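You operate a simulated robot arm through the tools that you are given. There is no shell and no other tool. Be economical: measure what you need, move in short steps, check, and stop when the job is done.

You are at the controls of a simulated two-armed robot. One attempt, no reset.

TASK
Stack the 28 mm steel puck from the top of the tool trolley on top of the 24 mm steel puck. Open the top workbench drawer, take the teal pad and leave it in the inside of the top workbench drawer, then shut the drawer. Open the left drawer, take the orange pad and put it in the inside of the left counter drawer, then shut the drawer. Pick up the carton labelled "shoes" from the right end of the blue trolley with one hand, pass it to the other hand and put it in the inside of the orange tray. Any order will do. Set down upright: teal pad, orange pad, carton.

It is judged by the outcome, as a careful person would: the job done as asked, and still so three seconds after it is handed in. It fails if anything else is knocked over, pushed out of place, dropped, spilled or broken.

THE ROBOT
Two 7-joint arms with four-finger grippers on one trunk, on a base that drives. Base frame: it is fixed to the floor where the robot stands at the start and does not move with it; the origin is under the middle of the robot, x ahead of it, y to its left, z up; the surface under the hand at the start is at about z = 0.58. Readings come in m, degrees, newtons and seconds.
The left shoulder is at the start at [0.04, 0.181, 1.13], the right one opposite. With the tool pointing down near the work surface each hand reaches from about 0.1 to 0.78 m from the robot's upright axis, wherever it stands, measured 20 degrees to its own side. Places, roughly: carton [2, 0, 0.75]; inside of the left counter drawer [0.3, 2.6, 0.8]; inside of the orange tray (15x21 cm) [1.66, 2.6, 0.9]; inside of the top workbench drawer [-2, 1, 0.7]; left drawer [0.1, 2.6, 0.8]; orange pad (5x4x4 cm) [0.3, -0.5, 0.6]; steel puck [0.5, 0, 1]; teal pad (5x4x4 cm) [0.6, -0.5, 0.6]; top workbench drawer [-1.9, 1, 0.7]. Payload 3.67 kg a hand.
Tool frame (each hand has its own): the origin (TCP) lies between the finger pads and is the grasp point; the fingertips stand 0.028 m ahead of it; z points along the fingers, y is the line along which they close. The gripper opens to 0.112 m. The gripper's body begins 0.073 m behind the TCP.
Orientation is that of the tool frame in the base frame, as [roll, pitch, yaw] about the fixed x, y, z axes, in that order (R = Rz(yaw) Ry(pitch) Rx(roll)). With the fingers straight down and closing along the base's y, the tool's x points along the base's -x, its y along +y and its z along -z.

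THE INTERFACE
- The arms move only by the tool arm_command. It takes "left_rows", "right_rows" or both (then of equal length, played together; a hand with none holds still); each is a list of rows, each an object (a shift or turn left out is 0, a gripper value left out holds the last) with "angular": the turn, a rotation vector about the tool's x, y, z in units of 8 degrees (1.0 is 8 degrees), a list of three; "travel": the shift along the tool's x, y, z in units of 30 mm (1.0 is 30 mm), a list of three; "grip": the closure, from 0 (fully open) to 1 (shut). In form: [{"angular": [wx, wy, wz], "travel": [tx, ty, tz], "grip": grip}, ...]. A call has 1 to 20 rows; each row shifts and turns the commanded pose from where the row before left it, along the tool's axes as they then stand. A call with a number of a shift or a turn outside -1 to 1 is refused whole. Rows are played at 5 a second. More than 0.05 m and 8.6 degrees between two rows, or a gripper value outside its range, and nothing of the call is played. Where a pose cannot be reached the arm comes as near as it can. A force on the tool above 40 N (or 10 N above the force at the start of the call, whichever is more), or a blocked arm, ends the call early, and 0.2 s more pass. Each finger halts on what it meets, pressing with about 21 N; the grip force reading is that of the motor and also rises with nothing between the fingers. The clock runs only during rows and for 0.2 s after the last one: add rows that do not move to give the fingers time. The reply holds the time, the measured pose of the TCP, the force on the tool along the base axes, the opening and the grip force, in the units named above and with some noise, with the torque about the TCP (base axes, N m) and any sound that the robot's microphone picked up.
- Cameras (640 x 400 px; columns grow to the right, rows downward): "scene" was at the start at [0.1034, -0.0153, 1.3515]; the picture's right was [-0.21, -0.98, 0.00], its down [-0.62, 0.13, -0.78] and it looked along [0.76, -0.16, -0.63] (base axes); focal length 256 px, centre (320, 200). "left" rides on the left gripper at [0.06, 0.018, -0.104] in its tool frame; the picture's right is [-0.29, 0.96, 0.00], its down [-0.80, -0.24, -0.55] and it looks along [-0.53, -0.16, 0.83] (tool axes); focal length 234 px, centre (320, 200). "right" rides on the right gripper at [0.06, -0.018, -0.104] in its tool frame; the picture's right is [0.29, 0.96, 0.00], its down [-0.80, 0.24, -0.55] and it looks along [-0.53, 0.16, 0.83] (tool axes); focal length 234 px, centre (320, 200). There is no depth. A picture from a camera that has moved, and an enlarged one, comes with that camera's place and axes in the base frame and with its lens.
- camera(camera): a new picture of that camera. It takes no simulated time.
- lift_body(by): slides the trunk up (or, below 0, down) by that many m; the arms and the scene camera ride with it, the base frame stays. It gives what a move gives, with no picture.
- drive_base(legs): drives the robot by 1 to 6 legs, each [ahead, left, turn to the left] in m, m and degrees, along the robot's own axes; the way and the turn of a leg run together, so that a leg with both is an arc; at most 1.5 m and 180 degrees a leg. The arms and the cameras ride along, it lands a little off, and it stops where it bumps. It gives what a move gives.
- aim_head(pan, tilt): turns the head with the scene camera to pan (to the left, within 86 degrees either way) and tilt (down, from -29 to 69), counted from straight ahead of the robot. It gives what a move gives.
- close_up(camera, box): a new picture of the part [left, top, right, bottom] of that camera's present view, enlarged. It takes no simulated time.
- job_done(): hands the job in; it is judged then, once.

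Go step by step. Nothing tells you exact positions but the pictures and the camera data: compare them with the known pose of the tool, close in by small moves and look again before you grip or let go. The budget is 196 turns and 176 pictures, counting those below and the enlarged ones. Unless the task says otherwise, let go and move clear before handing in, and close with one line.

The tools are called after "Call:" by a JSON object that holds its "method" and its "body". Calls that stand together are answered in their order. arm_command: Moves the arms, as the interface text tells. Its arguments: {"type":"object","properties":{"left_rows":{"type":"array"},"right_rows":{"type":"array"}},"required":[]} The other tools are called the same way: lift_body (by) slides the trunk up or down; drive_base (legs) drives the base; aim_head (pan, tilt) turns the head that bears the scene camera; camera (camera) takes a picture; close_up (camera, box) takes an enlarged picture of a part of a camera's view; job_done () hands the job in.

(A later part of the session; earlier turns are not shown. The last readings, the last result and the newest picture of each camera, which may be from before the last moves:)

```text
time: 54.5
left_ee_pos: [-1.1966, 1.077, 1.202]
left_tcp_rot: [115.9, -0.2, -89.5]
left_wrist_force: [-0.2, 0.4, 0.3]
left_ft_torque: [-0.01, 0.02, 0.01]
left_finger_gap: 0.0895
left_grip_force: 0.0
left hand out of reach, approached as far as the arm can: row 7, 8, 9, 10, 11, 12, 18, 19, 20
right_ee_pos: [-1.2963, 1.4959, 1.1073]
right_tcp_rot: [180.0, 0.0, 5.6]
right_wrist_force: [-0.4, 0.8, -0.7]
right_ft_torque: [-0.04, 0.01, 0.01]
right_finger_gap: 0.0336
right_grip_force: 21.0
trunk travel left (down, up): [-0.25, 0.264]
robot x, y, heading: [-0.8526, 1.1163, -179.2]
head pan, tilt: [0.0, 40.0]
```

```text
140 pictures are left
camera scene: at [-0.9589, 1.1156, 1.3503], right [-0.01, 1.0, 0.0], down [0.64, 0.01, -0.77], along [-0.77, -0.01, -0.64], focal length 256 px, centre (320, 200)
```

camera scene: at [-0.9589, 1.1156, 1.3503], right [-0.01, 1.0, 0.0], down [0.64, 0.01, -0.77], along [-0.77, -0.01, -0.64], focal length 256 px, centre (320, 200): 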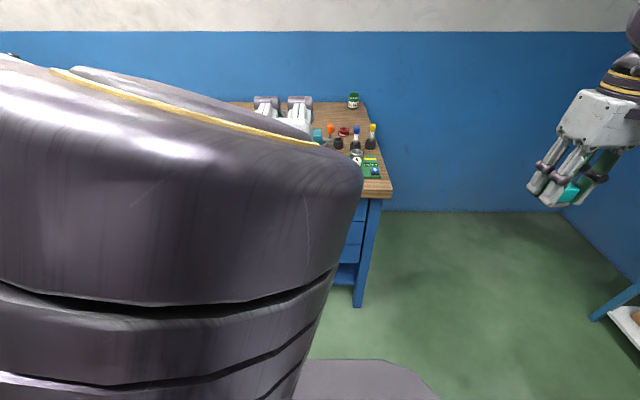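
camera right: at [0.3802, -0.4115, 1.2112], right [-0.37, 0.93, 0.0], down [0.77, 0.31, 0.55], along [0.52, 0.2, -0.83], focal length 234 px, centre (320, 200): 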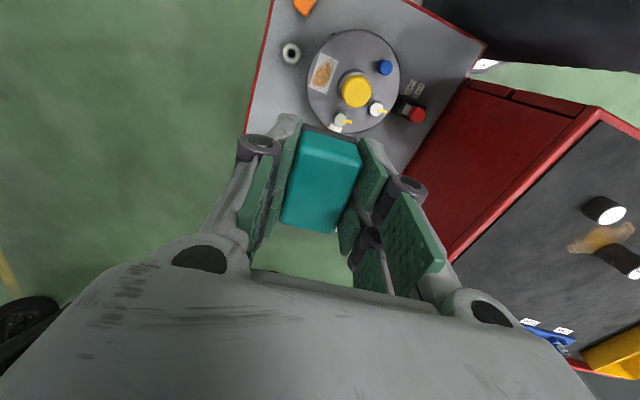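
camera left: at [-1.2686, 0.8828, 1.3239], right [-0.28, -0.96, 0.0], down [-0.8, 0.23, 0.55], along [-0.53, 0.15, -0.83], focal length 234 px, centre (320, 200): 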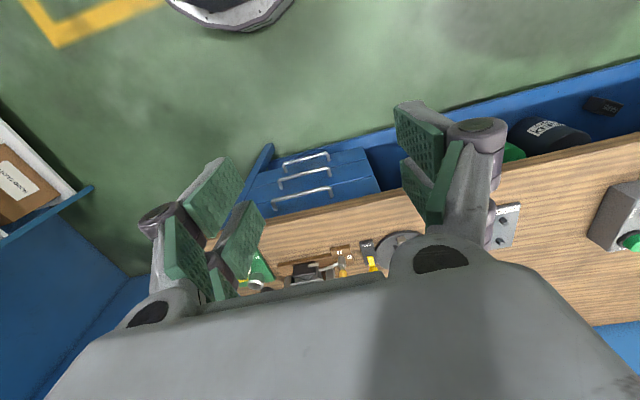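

The orientation is achieved. I'll lower the trunk 0.2 m and bring the hand to a standoff in front of the handle.

Call:
{"method": "lift_body", "body": {"by": -0.2}}

Call:
{"method": "arm_command", "body": {"left_rows": [{"travel": [0.07, -0.145, 0.9]}, {"travel": [0.07, -0.145, 0.9]}, {"travel": [0.07, -0.145, 0.9]}, {"travel": [0.07, -0.145, 0.9]}, {"travel": [0.07, -0.145, 0.9]}, {"travel": [0.07, -0.145, 0.9]}, {"travel": [0.07, -0.145, 0.9]}, {"travel": [0.07, -0.145, 0.9]}, {"travel": [0.07, -0.145, 0.9]}, {"travel": [0.07, -0.145, 0.9]}, {"travel": [0.07, -0.145, 0.9]}, {"travel": [0.07, -0.145, 0.9]}, {"travel": [0.07, -0.145, 0.9]}, {}]}}

Call:
{"method": "camera", "body": {"camera": "scene"}}

Call:
{"method": "camera", "body": {"camera": "left"}}

```text
time: 56.6
left_ee_pos: [-1.1969, 1.0766, 0.9997]
left_tcp_rot: [116.1, 0.0, -89.4]
left_wrist_force: [0.9, -0.2, 0.4]
left_ft_torque: [-0.01, 0.0, -0.01]
left_finger_gap: 0.0899
left_grip_force: 0.1
right_ee_pos: [-1.2976, 1.4965, 0.9062]
right_tcp_rot: [-179.9, -0.1, 5.6]
right_wrist_force: [0.0, 0.9, -0.3]
right_ft_torque: [0.01, 0.01, -0.01]
right_finger_gap: 0.0337
right_grip_force: 20.7
trunk travel left (down, up): [-0.05, 0.464]
robot x, y, heading: [-0.8515, 1.1162, -179.7]
head pan, tilt: [0.0, 40.0]
```

```text
time: 59.6
left_ee_pos: [-1.4861, 1.0454, 0.7938]
left_tcp_rot: [116.1, 0.0, -89.5]
left_wrist_force: [1.0, -0.6, 0.0]
left_ft_torque: [-0.01, -0.02, 0.01]
left_finger_gap: 0.0894
left_grip_force: 0.1
right_ee_pos: [-1.2964, 1.496, 0.9047]
right_tcp_rot: [180.0, 0.0, 5.6]
right_wrist_force: [0.4, 0.4, -0.2]
right_ft_torque: [0.0, 0.01, 0.0]
right_finger_gap: 0.0334
right_grip_force: 20.9
trunk travel left (down, up): [-0.05, 0.464]
robot x, y, heading: [-0.8571, 1.1112, -179.2]
head pan, tilt: [0.0, 40.0]
```

```text
139 pictures are left
camera scene: at [-0.959, 1.1148, 1.149], right [-0.01, 1.0, 0.0], down [0.64, 0.01, -0.77], along [-0.77, -0.01, -0.64], focal length 256 px, centre (320, 200)
```

scene: 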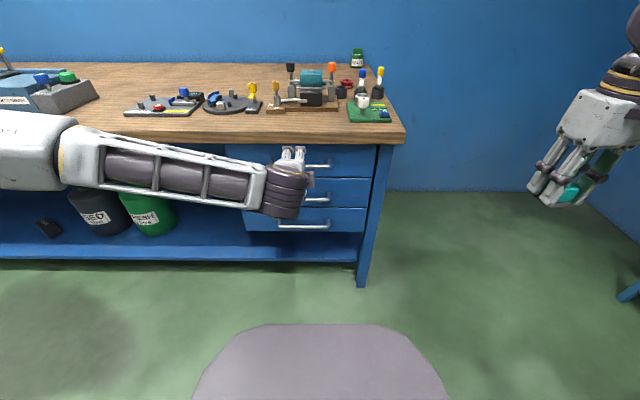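

```text
138 pictures are left
camera left: at [-1.3991, 0.9844, 0.8575], right [-0.42, 0.28, 0.86], down [0.6, 0.8, 0.03], along [-0.68, 0.52, -0.51], focal length 234 px, centre (320, 200)
```

left: 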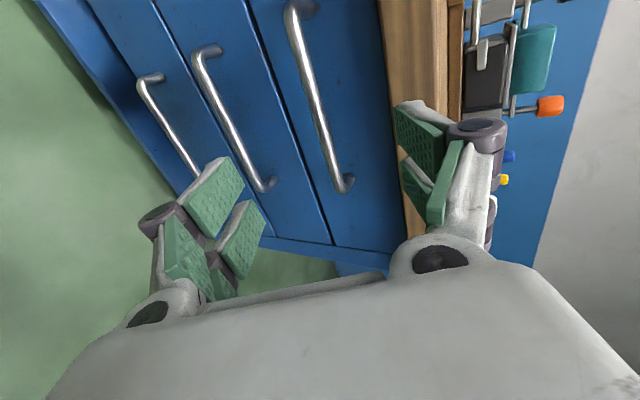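

The bar is dead ahead, 0.157 m along the tool axis. I'll part-close the fingers and advance 0.145 m.

Call:
{"method": "arm_command", "body": {"left_rows": [{"grip": 0.55, "travel": [0, 0, 0.95]}, {"travel": [0, 0, 0.95]}, {"travel": [0, 0, 0.95]}, {"travel": [0, 0, 0.95]}, {"travel": [0, 0, 0.6]}, {}, {}]}}

Call:
{"method": "camera", "body": {"camera": "left"}}

Call:
{"method": "close_up", "body": {"camera": "scene", "box": [220, 120, 380, 220]}}

```text
time: 61.2
left_ee_pos: [-1.6054, 1.0432, 0.7364]
left_tcp_rot: [116.0, -0.1, -89.3]
left_wrist_force: [0.7, 1.0, -0.1]
left_ft_torque: [-0.02, 0.0, 0.03]
left_finger_gap: 0.0502
left_grip_force: 0.2
right_ee_pos: [-1.297, 1.4955, 0.9059]
right_tcp_rot: [-180.0, 0.0, 5.5]
right_wrist_force: [0.4, 0.3, -0.1]
right_ft_torque: [0.0, 0.01, -0.01]
right_finger_gap: 0.0337
right_grip_force: 21.3
trunk travel left (down, up): [-0.05, 0.464]
robot x, y, heading: [-0.8572, 1.1138, -179.1]
head pan, tilt: [0.0, 40.0]
```

```text
137 pictures are left
camera left: at [-1.5186, 0.9827, 0.7995], right [-0.42, 0.28, 0.86], down [0.6, 0.8, 0.03], along [-0.68, 0.52, -0.51], focal length 234 px, centre (320, 200)
```

left: 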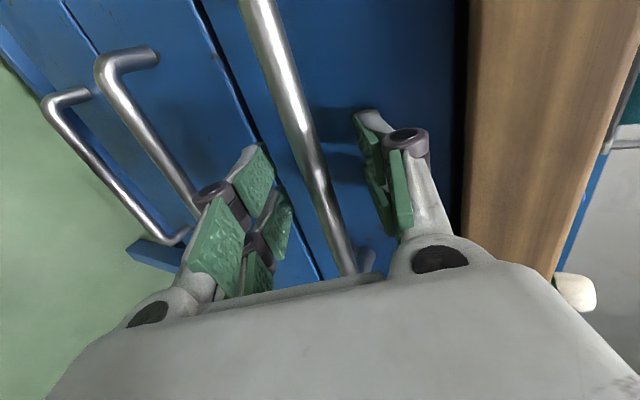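

```text
4.00 times, centred on (300, 170) of scene
camera zoom: at [-0.9593, 1.1148, 1.149], right [-0.01, 1.0, 0.0], down [0.64, 0.01, -0.77], along [-0.77, -0.01, -0.64], focal length 1024 px, centre (400, 320)
```

zoom: 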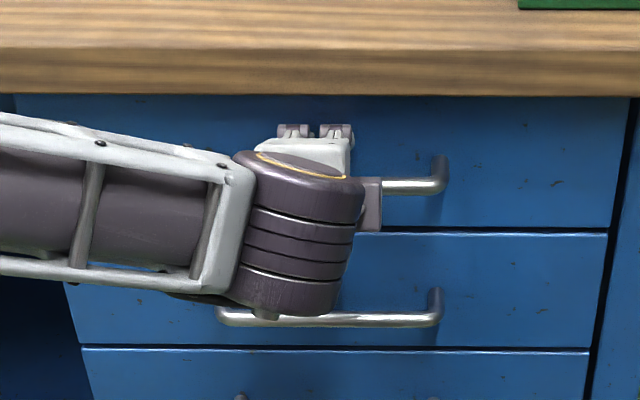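

The bar lies between the fingers. I'll advance 12 mm more and close.

Call:
{"method": "arm_command", "body": {"left_rows": [{"travel": [0, 0, 0.4]}, {}, {"grip": 1}, {"grip": 1}, {"grip": 1}, {"grip": 1}]}}

Call:
{"method": "camera", "body": {"camera": "left"}}

```text
time: 62.6
left_ee_pos: [-1.6166, 1.0422, 0.7312]
left_tcp_rot: [116.0, 0.0, -89.5]
left_wrist_force: [-1.3, -0.6, -0.6]
left_ft_torque: [-0.2, 0.17, 0.32]
left_finger_gap: 0.0152
left_grip_force: 45.0
right_ee_pos: [-1.2974, 1.4967, 0.9065]
right_tcp_rot: [179.9, -0.1, 5.6]
right_wrist_force: [0.4, 1.1, -1.6]
right_ft_torque: [0.0, 0.0, -0.01]
right_finger_gap: 0.0336
right_grip_force: 20.8
trunk travel left (down, up): [-0.05, 0.464]
robot x, y, heading: [-0.85, 1.1139, -179.4]
head pan, tilt: [0.0, 40.0]
```

```text
135 pictures are left
camera left: at [-1.5296, 0.9828, 0.7941], right [-0.42, 0.28, 0.86], down [0.59, 0.8, 0.03], along [-0.68, 0.52, -0.51], focal length 234 px, centre (320, 200)
```

left: 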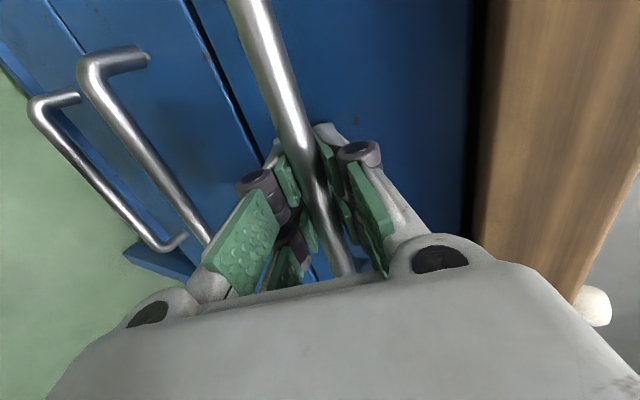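

The bar is gripped. I'll pull the drawer straight out 0.2 m.

Call:
{"method": "arm_command", "body": {"left_rows": [{"travel": [0, -0.292, -0.6]}, {"travel": [0, -0.365, -0.75]}, {"travel": [0, -0.365, -0.75]}, {"travel": [0, -0.365, -0.75]}, {"travel": [0, -0.365, -0.75]}, {"travel": [0, -0.365, -0.75]}, {"travel": [0, -0.365, -0.75]}, {"travel": [0, -0.365, -0.75]}, {"travel": [0, -0.365, -0.75]}, {}]}}

Call:
{"method": "camera", "body": {"camera": "scene"}}

```text
time: 64.8
left_ee_pos: [-1.3957, 1.0436, 0.7313]
left_tcp_rot: [116.3, 0.0, -89.3]
left_wrist_force: [0.7, -23.2, -13.9]
left_ft_torque: [-0.88, -0.01, 0.75]
left_finger_gap: 0.0147
left_grip_force: 45.1
right_ee_pos: [-1.2973, 1.4947, 0.9068]
right_tcp_rot: [-179.8, 0.0, 5.6]
right_wrist_force: [0.6, 0.2, -0.9]
right_ft_torque: [0.03, 0.01, 0.03]
right_finger_gap: 0.0333
right_grip_force: 20.7
trunk travel left (down, up): [-0.05, 0.464]
robot x, y, heading: [-0.8573, 1.1135, -179.3]
head pan, tilt: [0.0, 40.0]
```

```text
134 pictures are left
camera scene: at [-0.9602, 1.1128, 1.1488], right [-0.01, 1.0, 0.0], down [0.64, 0.01, -0.77], along [-0.77, -0.01, -0.64], focal length 256 px, centre (320, 200)
```

scene: 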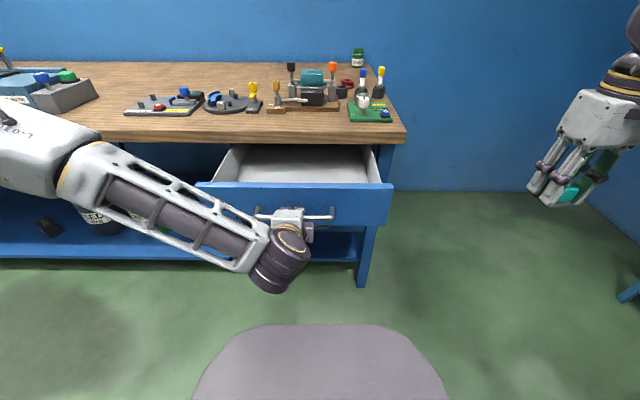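

The drawer is 0.22 m open and empty. I'll carry the teal pad over it with the right hand, at about [−1.545, 1.16].

Call:
{"method": "arm_command", "body": {"right_rows": [{"travel": [-0.85, 0.94, 0]}, {"travel": [-0.85, 0.94, 0]}, {"travel": [-0.85, 0.94, 0]}, {"travel": [-0.85, 0.94, 0]}, {"travel": [-0.85, 0.94, 0]}, {"travel": [-0.85, 0.94, 0]}, {"travel": [-0.85, 0.94, 0]}, {"travel": [-0.85, 0.94, 0]}, {"travel": [-0.85, 0.94, 0]}, {"travel": [-0.85, 0.94, 0]}, {"travel": [-0.85, 0.94, 0]}, {}]}}

Call:
{"method": "camera", "body": {"camera": "scene"}}

Call:
{"method": "camera", "body": {"camera": "right"}}

```text
time: 67.4
left_ee_pos: [-1.3968, 1.0431, 0.7318]
left_tcp_rot: [116.2, 0.0, -89.4]
left_wrist_force: [0.0, -24.3, -13.9]
left_ft_torque: [-0.31, 0.03, -0.07]
left_finger_gap: 0.0151
left_grip_force: 44.9
right_ee_pos: [-1.4658, 1.2506, 0.8921]
right_tcp_rot: [180.0, -0.1, 5.6]
right_wrist_force: [-0.1, -0.7, -0.4]
right_ft_torque: [-0.02, 0.0, -0.01]
right_finger_gap: 0.0334
right_grip_force: 20.7
right hand out of reach, approached as far as the arm can: row 8, 9, 10, 11
trunk travel left (down, up): [-0.05, 0.464]
robot x, y, heading: [-0.8532, 1.1122, -179.5]
head pan, tilt: [0.0, 40.0]
```

```text
133 pictures are left
camera scene: at [-0.9603, 1.1126, 1.1489], right [-0.01, 1.0, 0.0], down [0.64, 0.01, -0.77], along [-0.77, -0.01, -0.64], focal length 256 px, centre (320, 200)
```

scene: 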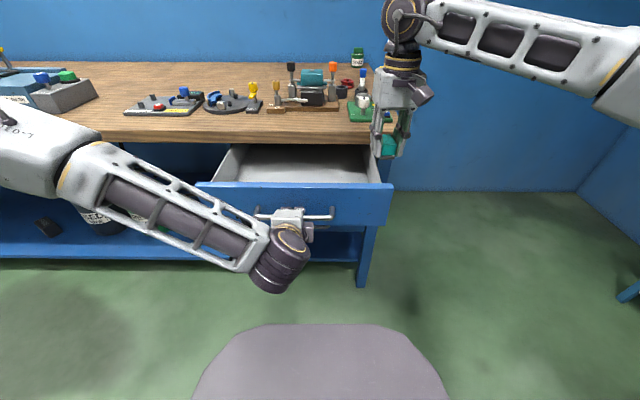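

```text
132 pictures are left
camera right: at [-1.4074, 1.273, 0.9973], right [0.38, -0.93, 0.0], down [-0.77, -0.32, 0.55], along [-0.51, -0.21, -0.83], focal length 234 px, centre (320, 200)
```

right: 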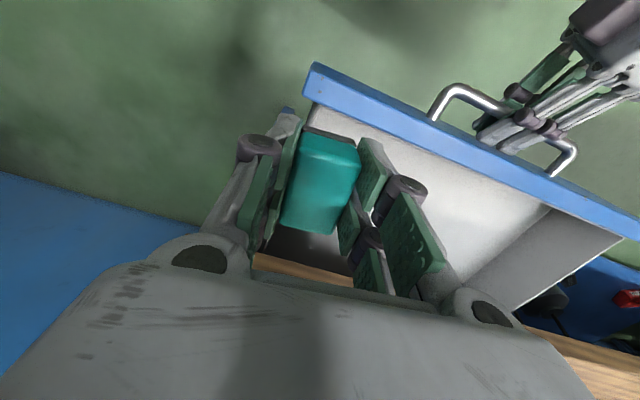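

The right arm can't quite reach. I'll release the handle, back the left hand off, and move the base 0.12 m ahead and 0.1 m left.

Call:
{"method": "arm_command", "body": {"left_rows": [{"grip": 0.7}, {"grip": 0.4}, {"grip": 0.4}, {"travel": [0, 0, -0.9]}, {"travel": [0, 0, -0.9]}, {"travel": [0, 0, -0.9]}, {"travel": [0, 0, -0.9]}, {"travel": [0, 0, -0.9]}, {"travel": [0, 0, -0.9]}, {"travel": [0, 0.5, -0.5]}, {"travel": [0, 0.5, 0]}, {}]}}

Call:
{"method": "camera", "body": {"camera": "scene"}}

```text
time: 70.0
left_ee_pos: [-1.2842, 1.0861, 0.8311]
left_tcp_rot: [116.1, 0.0, -89.4]
left_wrist_force: [0.1, 1.1, 0.5]
left_ft_torque: [-0.01, 0.0, -0.03]
left_finger_gap: 0.067
left_grip_force: 0.0
left hand out of reach, approached as far as the arm can: row 7, 8, 9, 10
right_ee_pos: [-1.4653, 1.2512, 0.8934]
right_tcp_rot: [179.9, 0.2, 5.6]
right_wrist_force: [-0.5, 0.1, 0.0]
right_ft_torque: [0.01, -0.01, 0.02]
right_finger_gap: 0.0335
right_grip_force: 21.2
trunk travel left (down, up): [-0.05, 0.464]
robot x, y, heading: [-0.8558, 1.1136, -179.1]
head pan, tilt: [0.0, 40.0]
```

```text
131 pictures are left
camera scene: at [-0.9593, 1.1147, 1.149], right [-0.01, 1.0, 0.0], down [0.64, 0.01, -0.77], along [-0.77, -0.01, -0.64], focal length 256 px, centre (320, 200)
```

scene: 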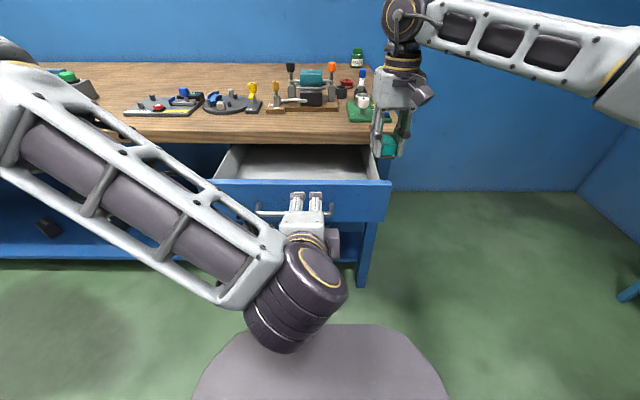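

I'll raise the left hand well above the drawer before moving the base.

Call:
{"method": "arm_command", "body": {"left_rows": [{"travel": [0.8, 0.9, -0.2]}, {"travel": [0.8, 0.9, -0.2]}, {"travel": [0.8, 0.9, -0.2]}, {"travel": [0.8, 0.9, -0.2]}, {"travel": [0.8, 0.9, -0.2]}, {}], "right_rows": [{"travel": [0, 0, -0.7]}, {"travel": [0, 0, -0.7]}, {}, {}, {}, {}]}}

Call:
{"method": "drive_base", "body": {"legs": [[0.12, 0.08, 0]]}}

Call:
{"method": "camera", "body": {"camera": "scene"}}

```text
time: 71.4
left_ee_pos: [-1.3282, 0.9807, 0.9677]
left_tcp_rot: [116.2, 0.0, -89.4]
left_wrist_force: [1.0, -0.3, -0.5]
left_ft_torque: [0.01, 0.01, 0.0]
left_finger_gap: 0.0673
left_grip_force: 0.1
left hand out of reach, approached as far as the arm can: row 1, 2, 3
right_ee_pos: [-1.46, 1.255, 0.9234]
right_tcp_rot: [180.0, 0.1, 5.6]
right_wrist_force: [-0.6, 0.1, 0.0]
right_ft_torque: [0.0, -0.01, -0.03]
right_finger_gap: 0.0335
right_grip_force: 21.2
right hand out of reach, approached as far as the arm can: row 1, 2
trunk travel left (down, up): [-0.05, 0.464]
robot x, y, heading: [-0.8533, 1.1146, -179.8]
head pan, tilt: [0.0, 40.0]
```

```text
time: 72.8
left_ee_pos: [-1.4495, 0.9013, 0.9666]
left_tcp_rot: [116.2, 0.1, -89.5]
left_wrist_force: [0.0, -1.2, -0.2]
left_ft_torque: [0.02, -0.02, -0.04]
left_finger_gap: 0.0672
left_grip_force: 0.1
right_ee_pos: [-1.5815, 1.1757, 0.9213]
right_tcp_rot: [180.0, 0.0, 5.5]
right_wrist_force: [-1.1, 0.4, -0.9]
right_ft_torque: [0.03, -0.04, 0.01]
right_finger_gap: 0.0335
right_grip_force: 21.4
trunk travel left (down, up): [-0.05, 0.464]
robot x, y, heading: [-0.9717, 1.0297, -179.2]
head pan, tilt: [0.0, 40.0]
```

```text
130 pictures are left
camera scene: at [-1.0798, 1.0332, 1.1488], right [-0.01, 1.0, 0.0], down [0.64, 0.01, -0.77], along [-0.77, -0.01, -0.64], focal length 256 px, centre (320, 200)
```

scene: 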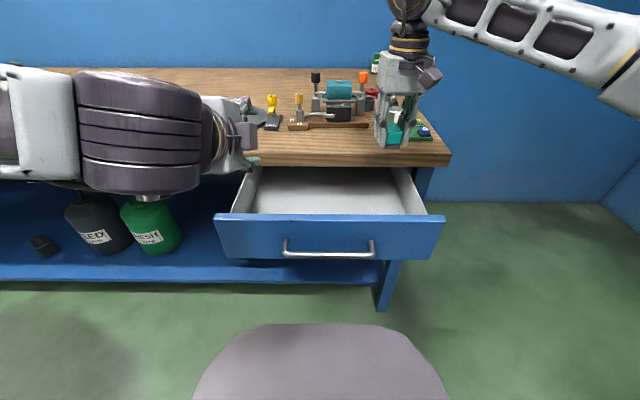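

I'll adjust to [−1.545, 1.15] and descend partway into the drawer.

Call:
{"method": "arm_command", "body": {"right_rows": [{"travel": [0.56, 0.49, 0]}, {"travel": [0.56, 0.49, 0]}, {"travel": [0, 0, 1]}, {"travel": [0, 0, 1]}, {"travel": [0, 0, 1]}, {"travel": [0, 0, 1]}, {}]}}

Call:
{"method": "camera", "body": {"camera": "scene"}}

Call:
{"method": "camera", "body": {"camera": "right"}}

```text
time: 74.4
left_ee_pos: [-1.4486, 0.9008, 0.9684]
left_tcp_rot: [116.1, 0.0, -89.6]
left_wrist_force: [-0.6, -0.2, -0.7]
left_ft_torque: [-0.01, 0.01, -0.01]
left_finger_gap: 0.0673
left_grip_force: 0.1
right_ee_pos: [-1.5452, 1.1507, 0.8012]
right_tcp_rot: [179.9, 0.1, 5.5]
right_wrist_force: [1.3, 0.1, -0.1]
right_ft_torque: [0.03, 0.02, 0.01]
right_finger_gap: 0.0333
right_grip_force: 21.1
trunk travel left (down, up): [-0.05, 0.464]
robot x, y, heading: [-0.9704, 1.0311, -179.1]
head pan, tilt: [0.0, 40.0]
```

```text
129 pictures are left
camera scene: at [-1.0782, 1.034, 1.149], right [-0.01, 1.0, 0.0], down [0.64, 0.01, -0.77], along [-0.77, -0.01, -0.64], focal length 256 px, centre (320, 200)
```

scene: 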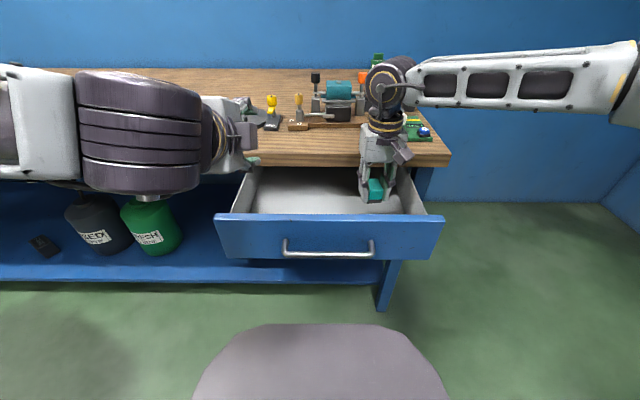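

```text
128 pictures are left
camera right: at [-1.4861, 1.1734, 0.9054], right [0.38, -0.93, 0.0], down [-0.77, -0.31, 0.56], along [-0.51, -0.21, -0.83], focal length 234 px, centre (320, 200)
```

right: 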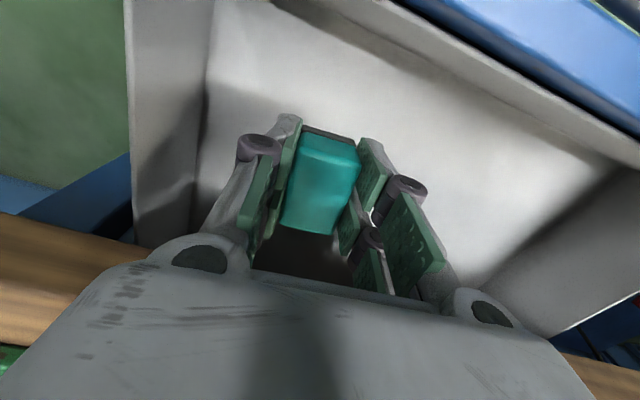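

I'll descend to about z=0.725 with the last steps small, watching for contact.

Call:
{"method": "arm_command", "body": {"right_rows": [{"travel": [0, 0, 0.8]}, {"travel": [0, 0, 0.8]}, {"travel": [0, 0, 0.5]}, {"travel": [0, 0, 0.2]}, {}]}}

Call:
{"method": "close_up", "body": {"camera": "scene", "box": [310, 130, 470, 230]}}

Call:
{"method": "camera", "body": {"camera": "right"}}

```text
time: 75.6
left_ee_pos: [-1.4486, 0.9003, 0.9685]
left_tcp_rot: [116.1, 0.0, -89.4]
left_wrist_force: [-0.3, -0.6, 0.2]
left_ft_torque: [-0.01, 0.01, -0.01]
left_finger_gap: 0.0671
left_grip_force: 0.0
right_ee_pos: [-1.5444, 1.1495, 0.7328]
right_tcp_rot: [179.9, 0.0, 5.5]
right_wrist_force: [-0.3, 0.6, 0.4]
right_ft_torque: [-0.03, -0.05, 0.02]
right_finger_gap: 0.0334
right_grip_force: 21.1
trunk travel left (down, up): [-0.05, 0.464]
robot x, y, heading: [-0.9707, 1.0325, -179.4]
head pan, tilt: [0.0, 40.0]
```

```text
4.00 times, centred on (390, 180) of scene
camera zoom: at [-1.0784, 1.034, 1.149], right [-0.01, 1.0, 0.0], down [0.64, 0.01, -0.77], along [-0.77, -0.01, -0.64], focal length 1024 px, centre (40, 280)
```

zoom: 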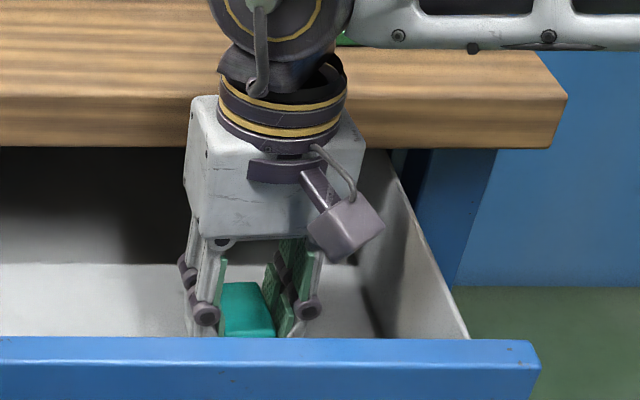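

```text
126 pictures are left
camera right: at [-1.4861, 1.1738, 0.837], right [0.38, -0.93, 0.0], down [-0.77, -0.31, 0.55], along [-0.51, -0.21, -0.83], focal length 234 px, centre (320, 200)
```

right: 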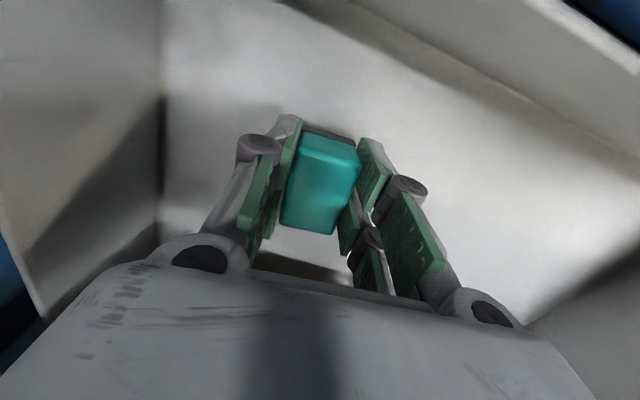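

The drawer floor works out to z≈0.687, so about 10 mm remains. I'll step down gently.

Call:
{"method": "arm_command", "body": {"right_rows": [{"travel": [0, 0, 0.15]}, {"travel": [0, 0, 0.08]}, {"travel": [0, 0, 0.05]}, {}]}}

Call:
{"method": "close_up", "body": {"camera": "right", "box": [200, 80, 440, 280]}}

```text
time: 76.6
left_ee_pos: [-1.4479, 0.9001, 0.9675]
left_tcp_rot: [116.1, 0.0, -89.5]
left_wrist_force: [0.3, 0.1, 0.1]
left_ft_torque: [0.0, 0.0, -0.01]
left_finger_gap: 0.067
left_grip_force: 0.1
right_ee_pos: [-1.5437, 1.1503, 0.7257]
right_tcp_rot: [180.0, 0.1, 5.5]
right_wrist_force: [-0.7, 0.5, 0.1]
right_ft_torque: [0.01, 0.04, 0.01]
right_finger_gap: 0.0333
right_grip_force: 20.9
trunk travel left (down, up): [-0.05, 0.464]
robot x, y, heading: [-0.9756, 1.0318, -179.3]
head pan, tilt: [0.0, 40.0]
```

```text
2.00 times, centred on (320, 180) of right
camera zoom: at [-1.4859, 1.1736, 0.8287], right [0.38, -0.93, 0.0], down [-0.77, -0.31, 0.56], along [-0.51, -0.21, -0.83], focal length 468 px, centre (320, 240)
```

zoom: 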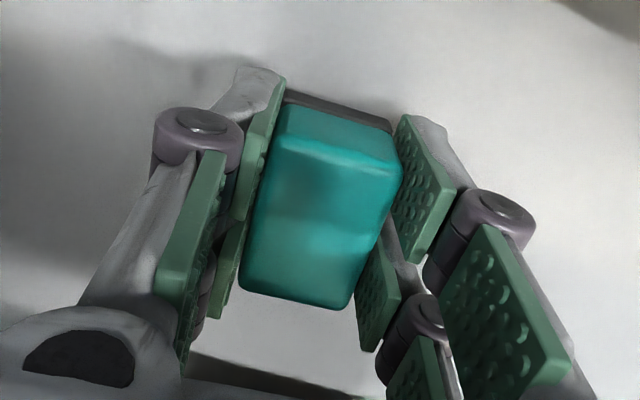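

Not in contact yet. I'll continue in small steps.

Call:
{"method": "arm_command", "body": {"right_rows": [{"travel": [0, 0, 0.07]}, {"travel": [0, 0, 0.07]}, {}]}}

Call:
{"method": "arm_command", "body": {"right_rows": [{"travel": [0, 0, 0.07]}, {}]}}

Call:
{"method": "arm_command", "body": {"right_rows": [{"travel": [0, 0, 0.07]}, {}]}}

```text
time: 77.4
left_ee_pos: [-1.4479, 0.9001, 0.9687]
left_tcp_rot: [116.1, 0.0, -89.6]
left_wrist_force: [0.4, -0.3, -0.9]
left_ft_torque: [0.03, 0.0, 0.02]
left_finger_gap: 0.0672
left_grip_force: 0.1
right_ee_pos: [-1.5439, 1.1492, 0.7215]
right_tcp_rot: [179.9, 0.1, 5.5]
right_wrist_force: [-1.0, 1.0, 4.7]
right_ft_torque: [0.05, -0.1, 0.03]
right_finger_gap: 0.0335
right_grip_force: 20.9
trunk travel left (down, up): [-0.05, 0.464]
robot x, y, heading: [-0.9676, 1.032, -179.4]
head pan, tilt: [0.0, 40.0]
```

```text
time: 78.0
left_ee_pos: [-1.4472, 0.8989, 0.9695]
left_tcp_rot: [116.0, 0.0, -89.4]
left_wrist_force: [1.1, 0.3, -0.1]
left_ft_torque: [0.04, -0.03, 0.0]
left_finger_gap: 0.067
left_grip_force: 0.2
right_ee_pos: [-1.5422, 1.1487, 0.7213]
right_tcp_rot: [179.8, 0.3, 5.5]
right_wrist_force: [0.2, 3.7, 21.5]
right_ft_torque: [0.15, -0.27, 0.02]
right_finger_gap: 0.0335
right_grip_force: 20.4
trunk travel left (down, up): [-0.05, 0.464]
robot x, y, heading: [-0.9706, 1.0335, -179.3]
head pan, tilt: [0.0, 40.0]
```

```text
time: 78.7
left_ee_pos: [-1.4481, 0.9005, 0.9676]
left_tcp_rot: [116.2, 0.0, -89.4]
left_wrist_force: [0.0, 0.2, 0.4]
left_ft_torque: [-0.03, -0.02, -0.01]
left_finger_gap: 0.0672
left_grip_force: 0.1
right_ee_pos: [-1.5465, 1.1499, 0.7195]
right_tcp_rot: [179.9, 0.5, 5.4]
right_wrist_force: [0.6, 1.1, 13.9]
right_ft_torque: [0.16, -0.24, 0.03]
right_finger_gap: 0.0335
right_grip_force: 21.2
trunk travel left (down, up): [-0.05, 0.464]
robot x, y, heading: [-0.973, 1.0355, -179.0]
head pan, tilt: [0.0, 40.0]
stopped in row 2 (right hand): the force on the tool passed its limit at 41 N (the readings are from after the stop); the commanded pose is now the measured one
```

Contact is firm and the pad is on the drawer floor. I'll release and lift out.

Call:
{"method": "arm_command", "body": {"right_rows": [{"travel": [0, 0, -0.08]}, {"grip": 0.6}, {"grip": 0.4}, {"grip": 0.4}, {"travel": [0, 0, -0.8]}, {"travel": [0, 0, -1]}, {"travel": [0, 0, -1]}, {"travel": [0, 0, -1]}, {"travel": [0, 0, -1]}, {"travel": [0, 0, -1]}, {"travel": [0, 0, -1]}, {}]}}

Call:
{"method": "camera", "body": {"camera": "scene"}}

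Call:
{"method": "camera", "body": {"camera": "right"}}

```text
time: 81.3
left_ee_pos: [-1.4477, 0.9007, 0.968]
left_tcp_rot: [116.1, 0.1, -89.5]
left_wrist_force: [0.1, -0.6, -0.1]
left_ft_torque: [-0.04, 0.0, 0.0]
left_finger_gap: 0.0672
left_grip_force: 0.0
right_ee_pos: [-1.5451, 1.1482, 0.9258]
right_tcp_rot: [179.9, 0.3, 5.4]
right_wrist_force: [0.5, 0.2, -0.1]
right_ft_torque: [0.03, 0.0, 0.03]
right_finger_gap: 0.0672
right_grip_force: 0.0
trunk travel left (down, up): [-0.05, 0.464]
robot x, y, heading: [-0.9711, 1.0344, -179.4]
head pan, tilt: [0.0, 40.0]
```

```text
124 pictures are left
camera scene: at [-1.0784, 1.0341, 1.149], right [-0.01, 1.0, 0.0], down [0.64, 0.01, -0.77], along [-0.77, -0.01, -0.64], focal length 256 px, centre (320, 200)
```

scene: 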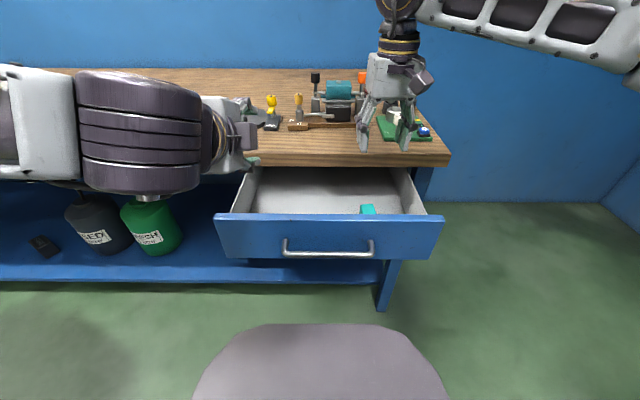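

```text
123 pictures are left
camera right: at [-1.4869, 1.1737, 1.0288], right [0.38, -0.93, 0.0], down [-0.77, -0.31, 0.56], along [-0.52, -0.21, -0.83], focal length 234 px, centre (320, 200)
```

right: 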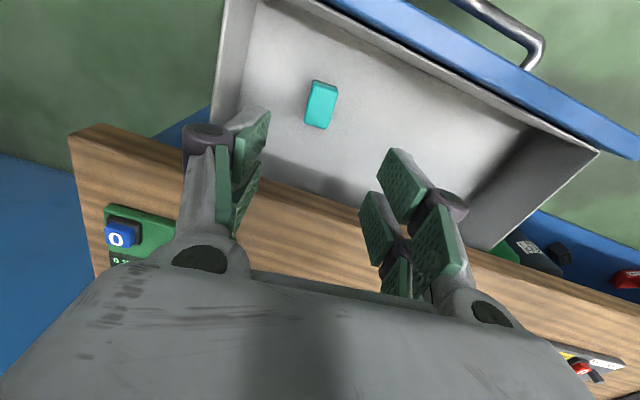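

The teal pad sits upright in the drawer. Now I'll back up 0.12 m and set the left hand, fingers closed, in front of the panel beside the handle to push it shut.

Call:
{"method": "drive_base", "body": {"legs": [[-0.12, 0, 0]]}}

Call:
{"method": "arm_command", "body": {"left_rows": [{"travel": [0.1, -0.8, 0.65], "grip": 1}, {"travel": [0.1, -0.8, 0.65]}, {"travel": [0.1, -0.8, 0.65]}, {"travel": [0.1, -0.8, 0.65]}, {"travel": [0.1, -0.8, 0.65]}, {"travel": [0.1, -0.8, 0.65]}, {"travel": [0.1, -0.8, 0.65]}, {}]}}

Call:
{"method": "camera", "body": {"camera": "scene"}}

Call:
{"method": "camera", "body": {"camera": "left"}}

```text
time: 82.6
left_ee_pos: [-1.3262, 0.9027, 0.9687]
left_tcp_rot: [116.0, 0.0, -89.5]
left_wrist_force: [0.5, -1.0, 0.4]
left_ft_torque: [-0.01, -0.01, 0.0]
left_finger_gap: 0.0672
left_grip_force: 0.0
right_ee_pos: [-1.4239, 1.1515, 0.9264]
right_tcp_rot: [179.9, 0.4, 5.4]
right_wrist_force: [0.7, 0.1, -0.1]
right_ft_torque: [0.01, 0.04, 0.02]
right_finger_gap: 0.0669
right_grip_force: 0.0
trunk travel left (down, up): [-0.05, 0.464]
robot x, y, heading: [-0.8505, 1.0345, -179.5]
head pan, tilt: [0.0, 40.0]
```

```text
time: 84.4
left_ee_pos: [-1.3806, 0.8845, 0.7589]
left_tcp_rot: [116.2, 0.0, -89.5]
left_wrist_force: [0.3, -1.7, 0.5]
left_ft_torque: [0.01, -0.03, -0.01]
left_finger_gap: 0.0
left_grip_force: 21.2
left hand out of reach, approached as far as the arm can: row 2
right_ee_pos: [-1.4248, 1.1516, 0.9253]
right_tcp_rot: [179.9, 0.2, 5.4]
right_wrist_force: [1.1, -0.3, -0.8]
right_ft_torque: [-0.01, 0.01, -0.01]
right_finger_gap: 0.0672
right_grip_force: 0.1
trunk travel left (down, up): [-0.05, 0.464]
robot x, y, heading: [-0.8516, 1.037, -179.2]
head pan, tilt: [0.0, 40.0]
```

```text
122 pictures are left
camera scene: at [-0.9573, 1.0356, 1.149], right [-0.01, 1.0, 0.0], down [0.64, 0.01, -0.77], along [-0.77, -0.01, -0.64], focal length 256 px, centre (320, 200)
```

scene: 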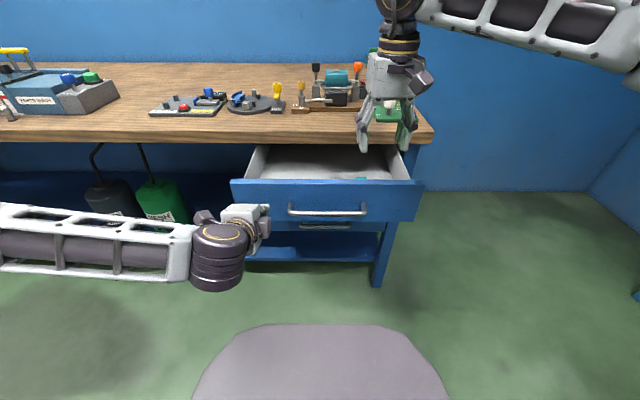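

```text
121 pictures are left
camera left: at [-1.2936, 0.8248, 0.8213], right [-0.42, 0.28, 0.86], down [0.6, 0.8, 0.03], along [-0.68, 0.52, -0.51], focal length 234 px, centre (320, 200)
```

left: 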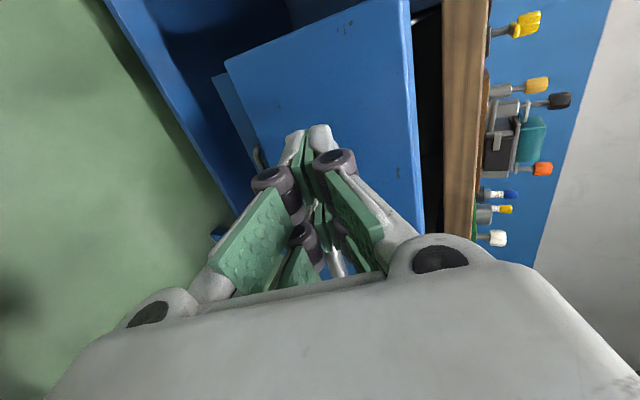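

Fingers are aimed at the panel. I'll push along −x.

Call:
{"method": "arm_command", "body": {"left_rows": [{"travel": [0, -0.45, 0.22]}, {"travel": [0, 0.365, 0.75]}, {"travel": [0, 0.365, 0.75]}, {"travel": [0, 0.365, 0.75]}, {"travel": [0, 0.365, 0.75]}, {"travel": [0, 0.365, 0.75]}, {"travel": [0, 0.365, 0.75]}, {"travel": [0, 0.365, 0.75]}, {"travel": [0, 0.365, 0.75]}, {"travel": [0, 0.365, 0.75]}, {}]}}

Call:
{"method": "camera", "body": {"camera": "scene"}}

```text
time: 86.8
left_ee_pos: [-1.6056, 0.8821, 0.7422]
left_tcp_rot: [116.2, 0.0, -89.5]
left_wrist_force: [0.7, 1.2, -0.2]
left_ft_torque: [0.02, -0.01, -0.01]
left_finger_gap: 0.0002
left_grip_force: 21.0
right_ee_pos: [-1.423, 1.1522, 0.9247]
right_tcp_rot: [179.9, 0.3, 5.3]
right_wrist_force: [0.6, 0.9, 0.0]
right_ft_torque: [-0.01, 0.02, 0.01]
right_finger_gap: 0.0671
right_grip_force: 0.0
trunk travel left (down, up): [-0.05, 0.464]
robot x, y, heading: [-0.8507, 1.0349, -179.5]
head pan, tilt: [0.0, 40.0]
```

```text
120 pictures are left
camera scene: at [-0.9573, 1.0354, 1.149], right [-0.01, 1.0, 0.0], down [0.64, 0.01, -0.77], along [-0.77, -0.01, -0.64], focal length 256 px, centre (320, 200)
```

scene: 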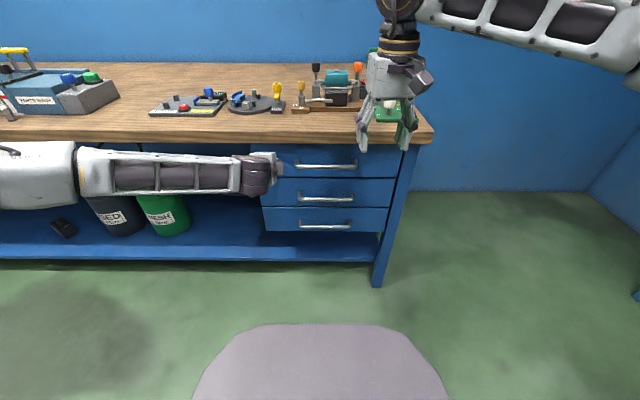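

Nearly shut. I'll push the last bit until it stops.

Call:
{"method": "arm_command", "body": {"left_rows": [{"travel": [0, 0.29, 0.6]}, {"travel": [0, 0.15, 0.3]}, {"travel": [0, 0.15, 0.3]}, {"travel": [0, 0.15, 0.3]}, {"travel": [0, 0.1, 0.2]}]}}

Call:
{"method": "close_up", "body": {"camera": "scene", "box": [240, 120, 440, 245]}}

Call:
{"method": "camera", "body": {"camera": "left"}}

```text
time: 87.2
left_ee_pos: [-1.618, 0.8811, 0.7428]
left_tcp_rot: [116.3, 0.0, -89.5]
left_wrist_force: [13.8, -2.7, 6.6]
left_ft_torque: [0.11, 0.12, -0.22]
left_finger_gap: 0.0
left_grip_force: 21.4
right_ee_pos: [-1.4235, 1.1498, 0.9247]
right_tcp_rot: [179.9, 0.3, 5.4]
right_wrist_force: [0.7, -0.8, 0.1]
right_ft_torque: [0.01, -0.01, -0.02]
right_finger_gap: 0.0673
right_grip_force: 0.1
trunk travel left (down, up): [-0.05, 0.464]
robot x, y, heading: [-0.8488, 1.03, -178.9]
head pan, tilt: [0.0, 40.0]
stopped in row 2 (left hand): the force on the tool passed its limit at 90 N (the readings are from after the stop); the commanded pose is now the measured one
```

```text
3.20 times, centred on (340, 182) of scene
camera zoom: at [-0.9564, 1.0353, 1.1492], right [-0.01, 1.0, 0.0], down [0.64, 0.01, -0.77], along [-0.77, -0.01, -0.64], focal length 819 px, centre (256, 256)
```

zoom: 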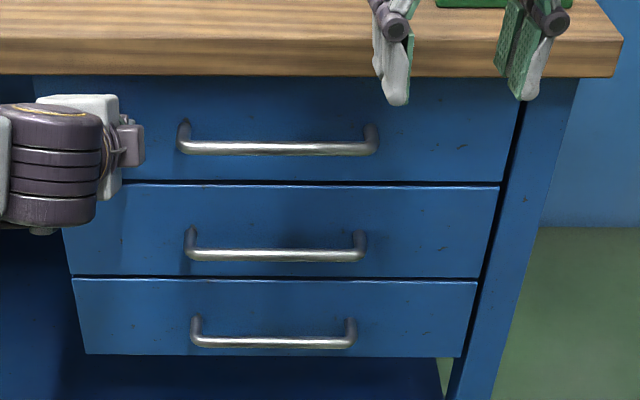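

```text
118 pictures are left
camera left: at [-1.5317, 0.8216, 0.8058], right [-0.42, 0.28, 0.86], down [0.6, 0.8, 0.03], along [-0.68, 0.52, -0.51], focal length 234 px, centre (320, 200)
```

left: 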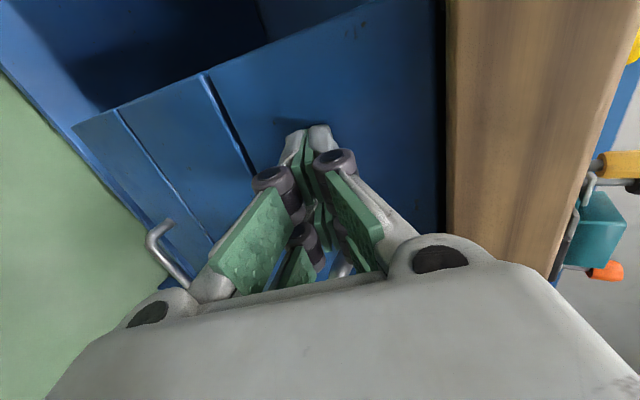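

The drawer is flush shut. I'll retract the left hand, raise the trunk, and drive back to the starting spot for the orange pad.

Call:
{"method": "arm_command", "body": {"left_rows": [{"travel": [0, -0.36, -0.75]}, {"travel": [0, -0.36, -0.75]}, {"travel": [0, -0.36, -0.75]}, {"travel": [0, -0.36, -0.75]}, {"travel": [0, -0.36, -0.75]}, {"travel": [0, 0, -0.8]}, {"travel": [0, 0.9, -0.3]}, {"travel": [0, 0.9, -0.3]}, {"travel": [0, 0.9, -0.3]}, {"travel": [0, 0.9, -0.3]}, {"travel": [0, 0.9, -0.3]}, {}]}}

Call:
{"method": "lift_body", "body": {"by": 0.2}}

Call:
{"method": "drive_base", "body": {"legs": [[-0.25, 0, 0], [0, 0, 180], [0, -1.03, 0]]}}

Call:
{"method": "aim_head", "body": {"pan": -12, "tilt": 39}}

Call:
{"method": "camera", "body": {"camera": "scene"}}

```text
time: 89.8
left_ee_pos: [-1.4919, 0.8838, 0.8929]
left_tcp_rot: [116.3, 0.0, -89.4]
left_wrist_force: [-0.5, -0.5, 0.5]
left_ft_torque: [0.03, -0.01, -0.07]
left_finger_gap: 0.0001
left_grip_force: 20.8
right_ee_pos: [-1.4241, 1.1511, 0.9242]
right_tcp_rot: [179.9, 0.2, 5.4]
right_wrist_force: [0.3, -1.4, -0.3]
right_ft_torque: [0.03, -0.01, 0.01]
right_finger_gap: 0.0671
right_grip_force: 0.1
trunk travel left (down, up): [-0.05, 0.464]
robot x, y, heading: [-0.8539, 1.0349, -179.2]
head pan, tilt: [0.0, 40.0]
```

```text
time: 92.0
left_ee_pos: [-1.4908, 0.8833, 1.0952]
left_tcp_rot: [116.2, 0.1, -89.3]
left_wrist_force: [0.3, -0.3, -0.4]
left_ft_torque: [-0.02, 0.04, -0.04]
left_finger_gap: 0.0
left_grip_force: 21.2
right_ee_pos: [-1.4253, 1.1511, 1.1256]
right_tcp_rot: [179.9, 0.3, 5.3]
right_wrist_force: [-0.4, 0.0, 0.5]
right_ft_torque: [-0.01, 0.0, -0.03]
right_finger_gap: 0.0672
right_grip_force: 0.1
trunk travel left (down, up): [-0.25, 0.264]
robot x, y, heading: [-0.8493, 1.0315, -179.4]
head pan, tilt: [0.0, 40.0]
```

```text
time: 107.0
left_ee_pos: [0.0327, 0.1482, 1.0947]
left_tcp_rot: [116.3, -0.1, 89.5]
left_wrist_force: [-0.6, -0.9, 1.0]
left_ft_torque: [0.0, -0.01, 0.0]
left_finger_gap: 0.0001
left_grip_force: 21.0
right_ee_pos: [-0.0389, -0.1185, 1.1252]
right_tcp_rot: [179.9, 0.3, -175.6]
right_wrist_force: [-0.2, -0.1, 0.4]
right_ft_torque: [0.01, -0.03, 0.02]
right_finger_gap: 0.0671
right_grip_force: 0.0
trunk travel left (down, up): [-0.25, 0.264]
robot x, y, heading: [-0.6091, 0.0054, -0.2]
head pan, tilt: [0.0, 40.0]
```

```text
time: 107.7
left_ee_pos: [0.0317, 0.1478, 1.0956]
left_tcp_rot: [116.3, 0.0, 89.5]
left_wrist_force: [-0.4, 0.3, 0.1]
left_ft_torque: [0.01, 0.0, 0.0]
left_finger_gap: 0.0
left_grip_force: 20.9
right_ee_pos: [-0.0404, -0.1177, 1.1274]
right_tcp_rot: [179.8, 0.2, -175.7]
right_wrist_force: [0.0, 0.9, 0.7]
right_ft_torque: [0.0, -0.02, 0.0]
right_finger_gap: 0.0673
right_grip_force: 0.1
trunk travel left (down, up): [-0.25, 0.264]
robot x, y, heading: [-0.6095, 0.0101, -0.2]
head pan, tilt: [-12.0, 39.0]
```

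```text
117 pictures are left
camera scene: at [-0.5072, -0.0067, 1.3517], right [-0.21, -0.98, 0.0], down [-0.61, 0.13, -0.78], along [0.76, -0.17, -0.63], focal length 256 px, centre (320, 200)
```

scene: 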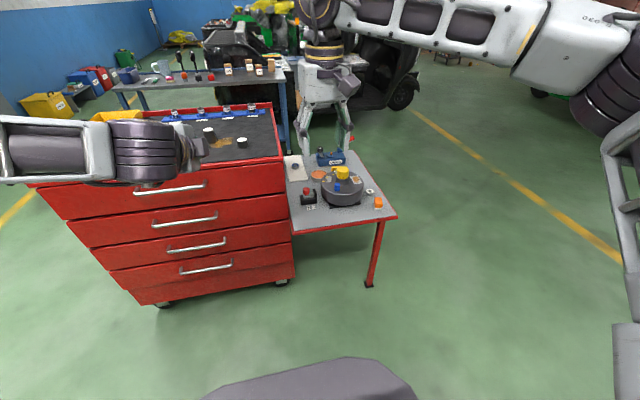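

From a spot directly in front of the side table I can reach the orange pad better. I'll retract the left hand, drive to about (−0.35, −0.3), and lower the trunk.

Call:
{"method": "arm_command", "body": {"left_rows": [{"travel": [0.6, -0.44, -0.9]}, {"travel": [0.6, -0.44, -0.9]}, {"travel": [0.6, -0.44, -0.9]}, {"travel": [0.6, -0.44, -0.9]}, {"travel": [0.6, -0.44, -0.9]}, {}]}}

Call:
{"method": "drive_base", "body": {"legs": [[0, -0.3, 0], [0.26, 0, 0]]}}

Call:
{"method": "camera", "body": {"camera": "scene"}}

Call:
{"method": "camera", "body": {"camera": "right"}}

```text
time: 109.1
left_ee_pos: [-0.0839, 0.2151, 1.0964]
left_tcp_rot: [116.2, 0.0, 89.5]
left_wrist_force: [0.7, 0.5, 0.2]
left_ft_torque: [0.0, 0.03, -0.03]
left_finger_gap: 0.0
left_grip_force: 21.1
left hand out of reach, approached as far as the arm can: row 4, 5
right_ee_pos: [-0.0395, -0.1183, 1.1266]
right_tcp_rot: [179.9, 0.3, -175.7]
right_wrist_force: [0.7, -0.6, 0.3]
right_ft_torque: [-0.02, 0.01, 0.02]
right_finger_gap: 0.0672
right_grip_force: 0.0
trunk travel left (down, up): [-0.25, 0.264]
robot x, y, heading: [-0.612, 0.0079, -0.1]
head pan, tilt: [-12.0, 39.0]
```

```text
time: 112.7
left_ee_pos: [0.1714, -0.0898, 1.0956]
left_tcp_rot: [116.2, -0.1, 89.7]
left_wrist_force: [0.1, 0.4, 0.0]
left_ft_torque: [0.0, 0.0, -0.02]
left_finger_gap: 0.0001
left_grip_force: 20.9
right_ee_pos: [0.2153, -0.4223, 1.1259]
right_tcp_rot: [179.9, 0.3, -175.6]
right_wrist_force: [0.8, 0.0, 0.3]
right_ft_torque: [0.01, 0.02, 0.0]
right_finger_gap: 0.0675
right_grip_force: 0.1
trunk travel left (down, up): [-0.25, 0.264]
robot x, y, heading: [-0.3542, -0.2952, -0.2]
head pan, tilt: [-12.0, 39.0]
```

```text
116 pictures are left
camera scene: at [-0.2527, -0.3122, 1.3517], right [-0.21, -0.98, 0.0], down [-0.62, 0.13, -0.78], along [0.76, -0.17, -0.63], focal length 256 px, centre (320, 200)
```

scene: 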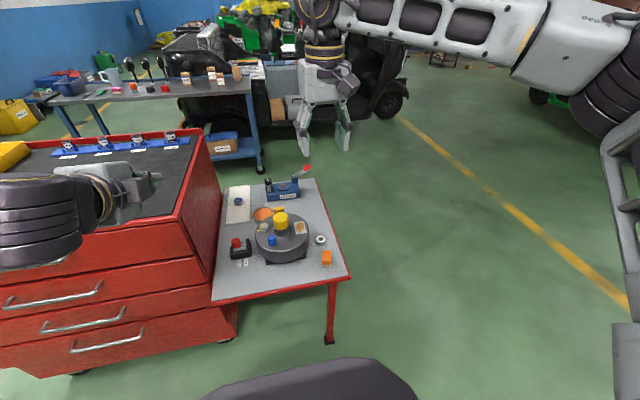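

```text
115 pictures are left
camera right: at [0.156, -0.4453, 1.2297], right [-0.36, 0.93, 0.0], down [0.77, 0.3, 0.56], along [0.52, 0.2, -0.83], focal length 234 px, centre (320, 200)
```

right: 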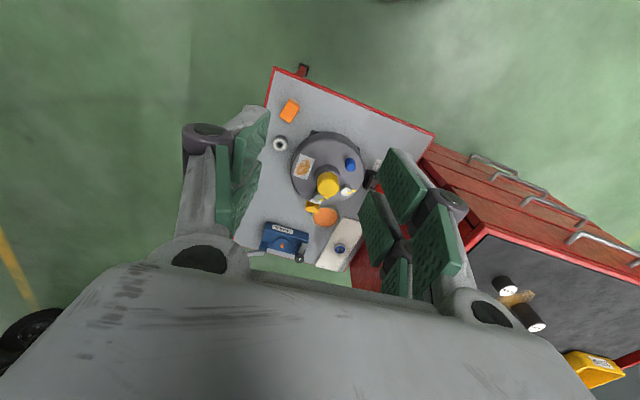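

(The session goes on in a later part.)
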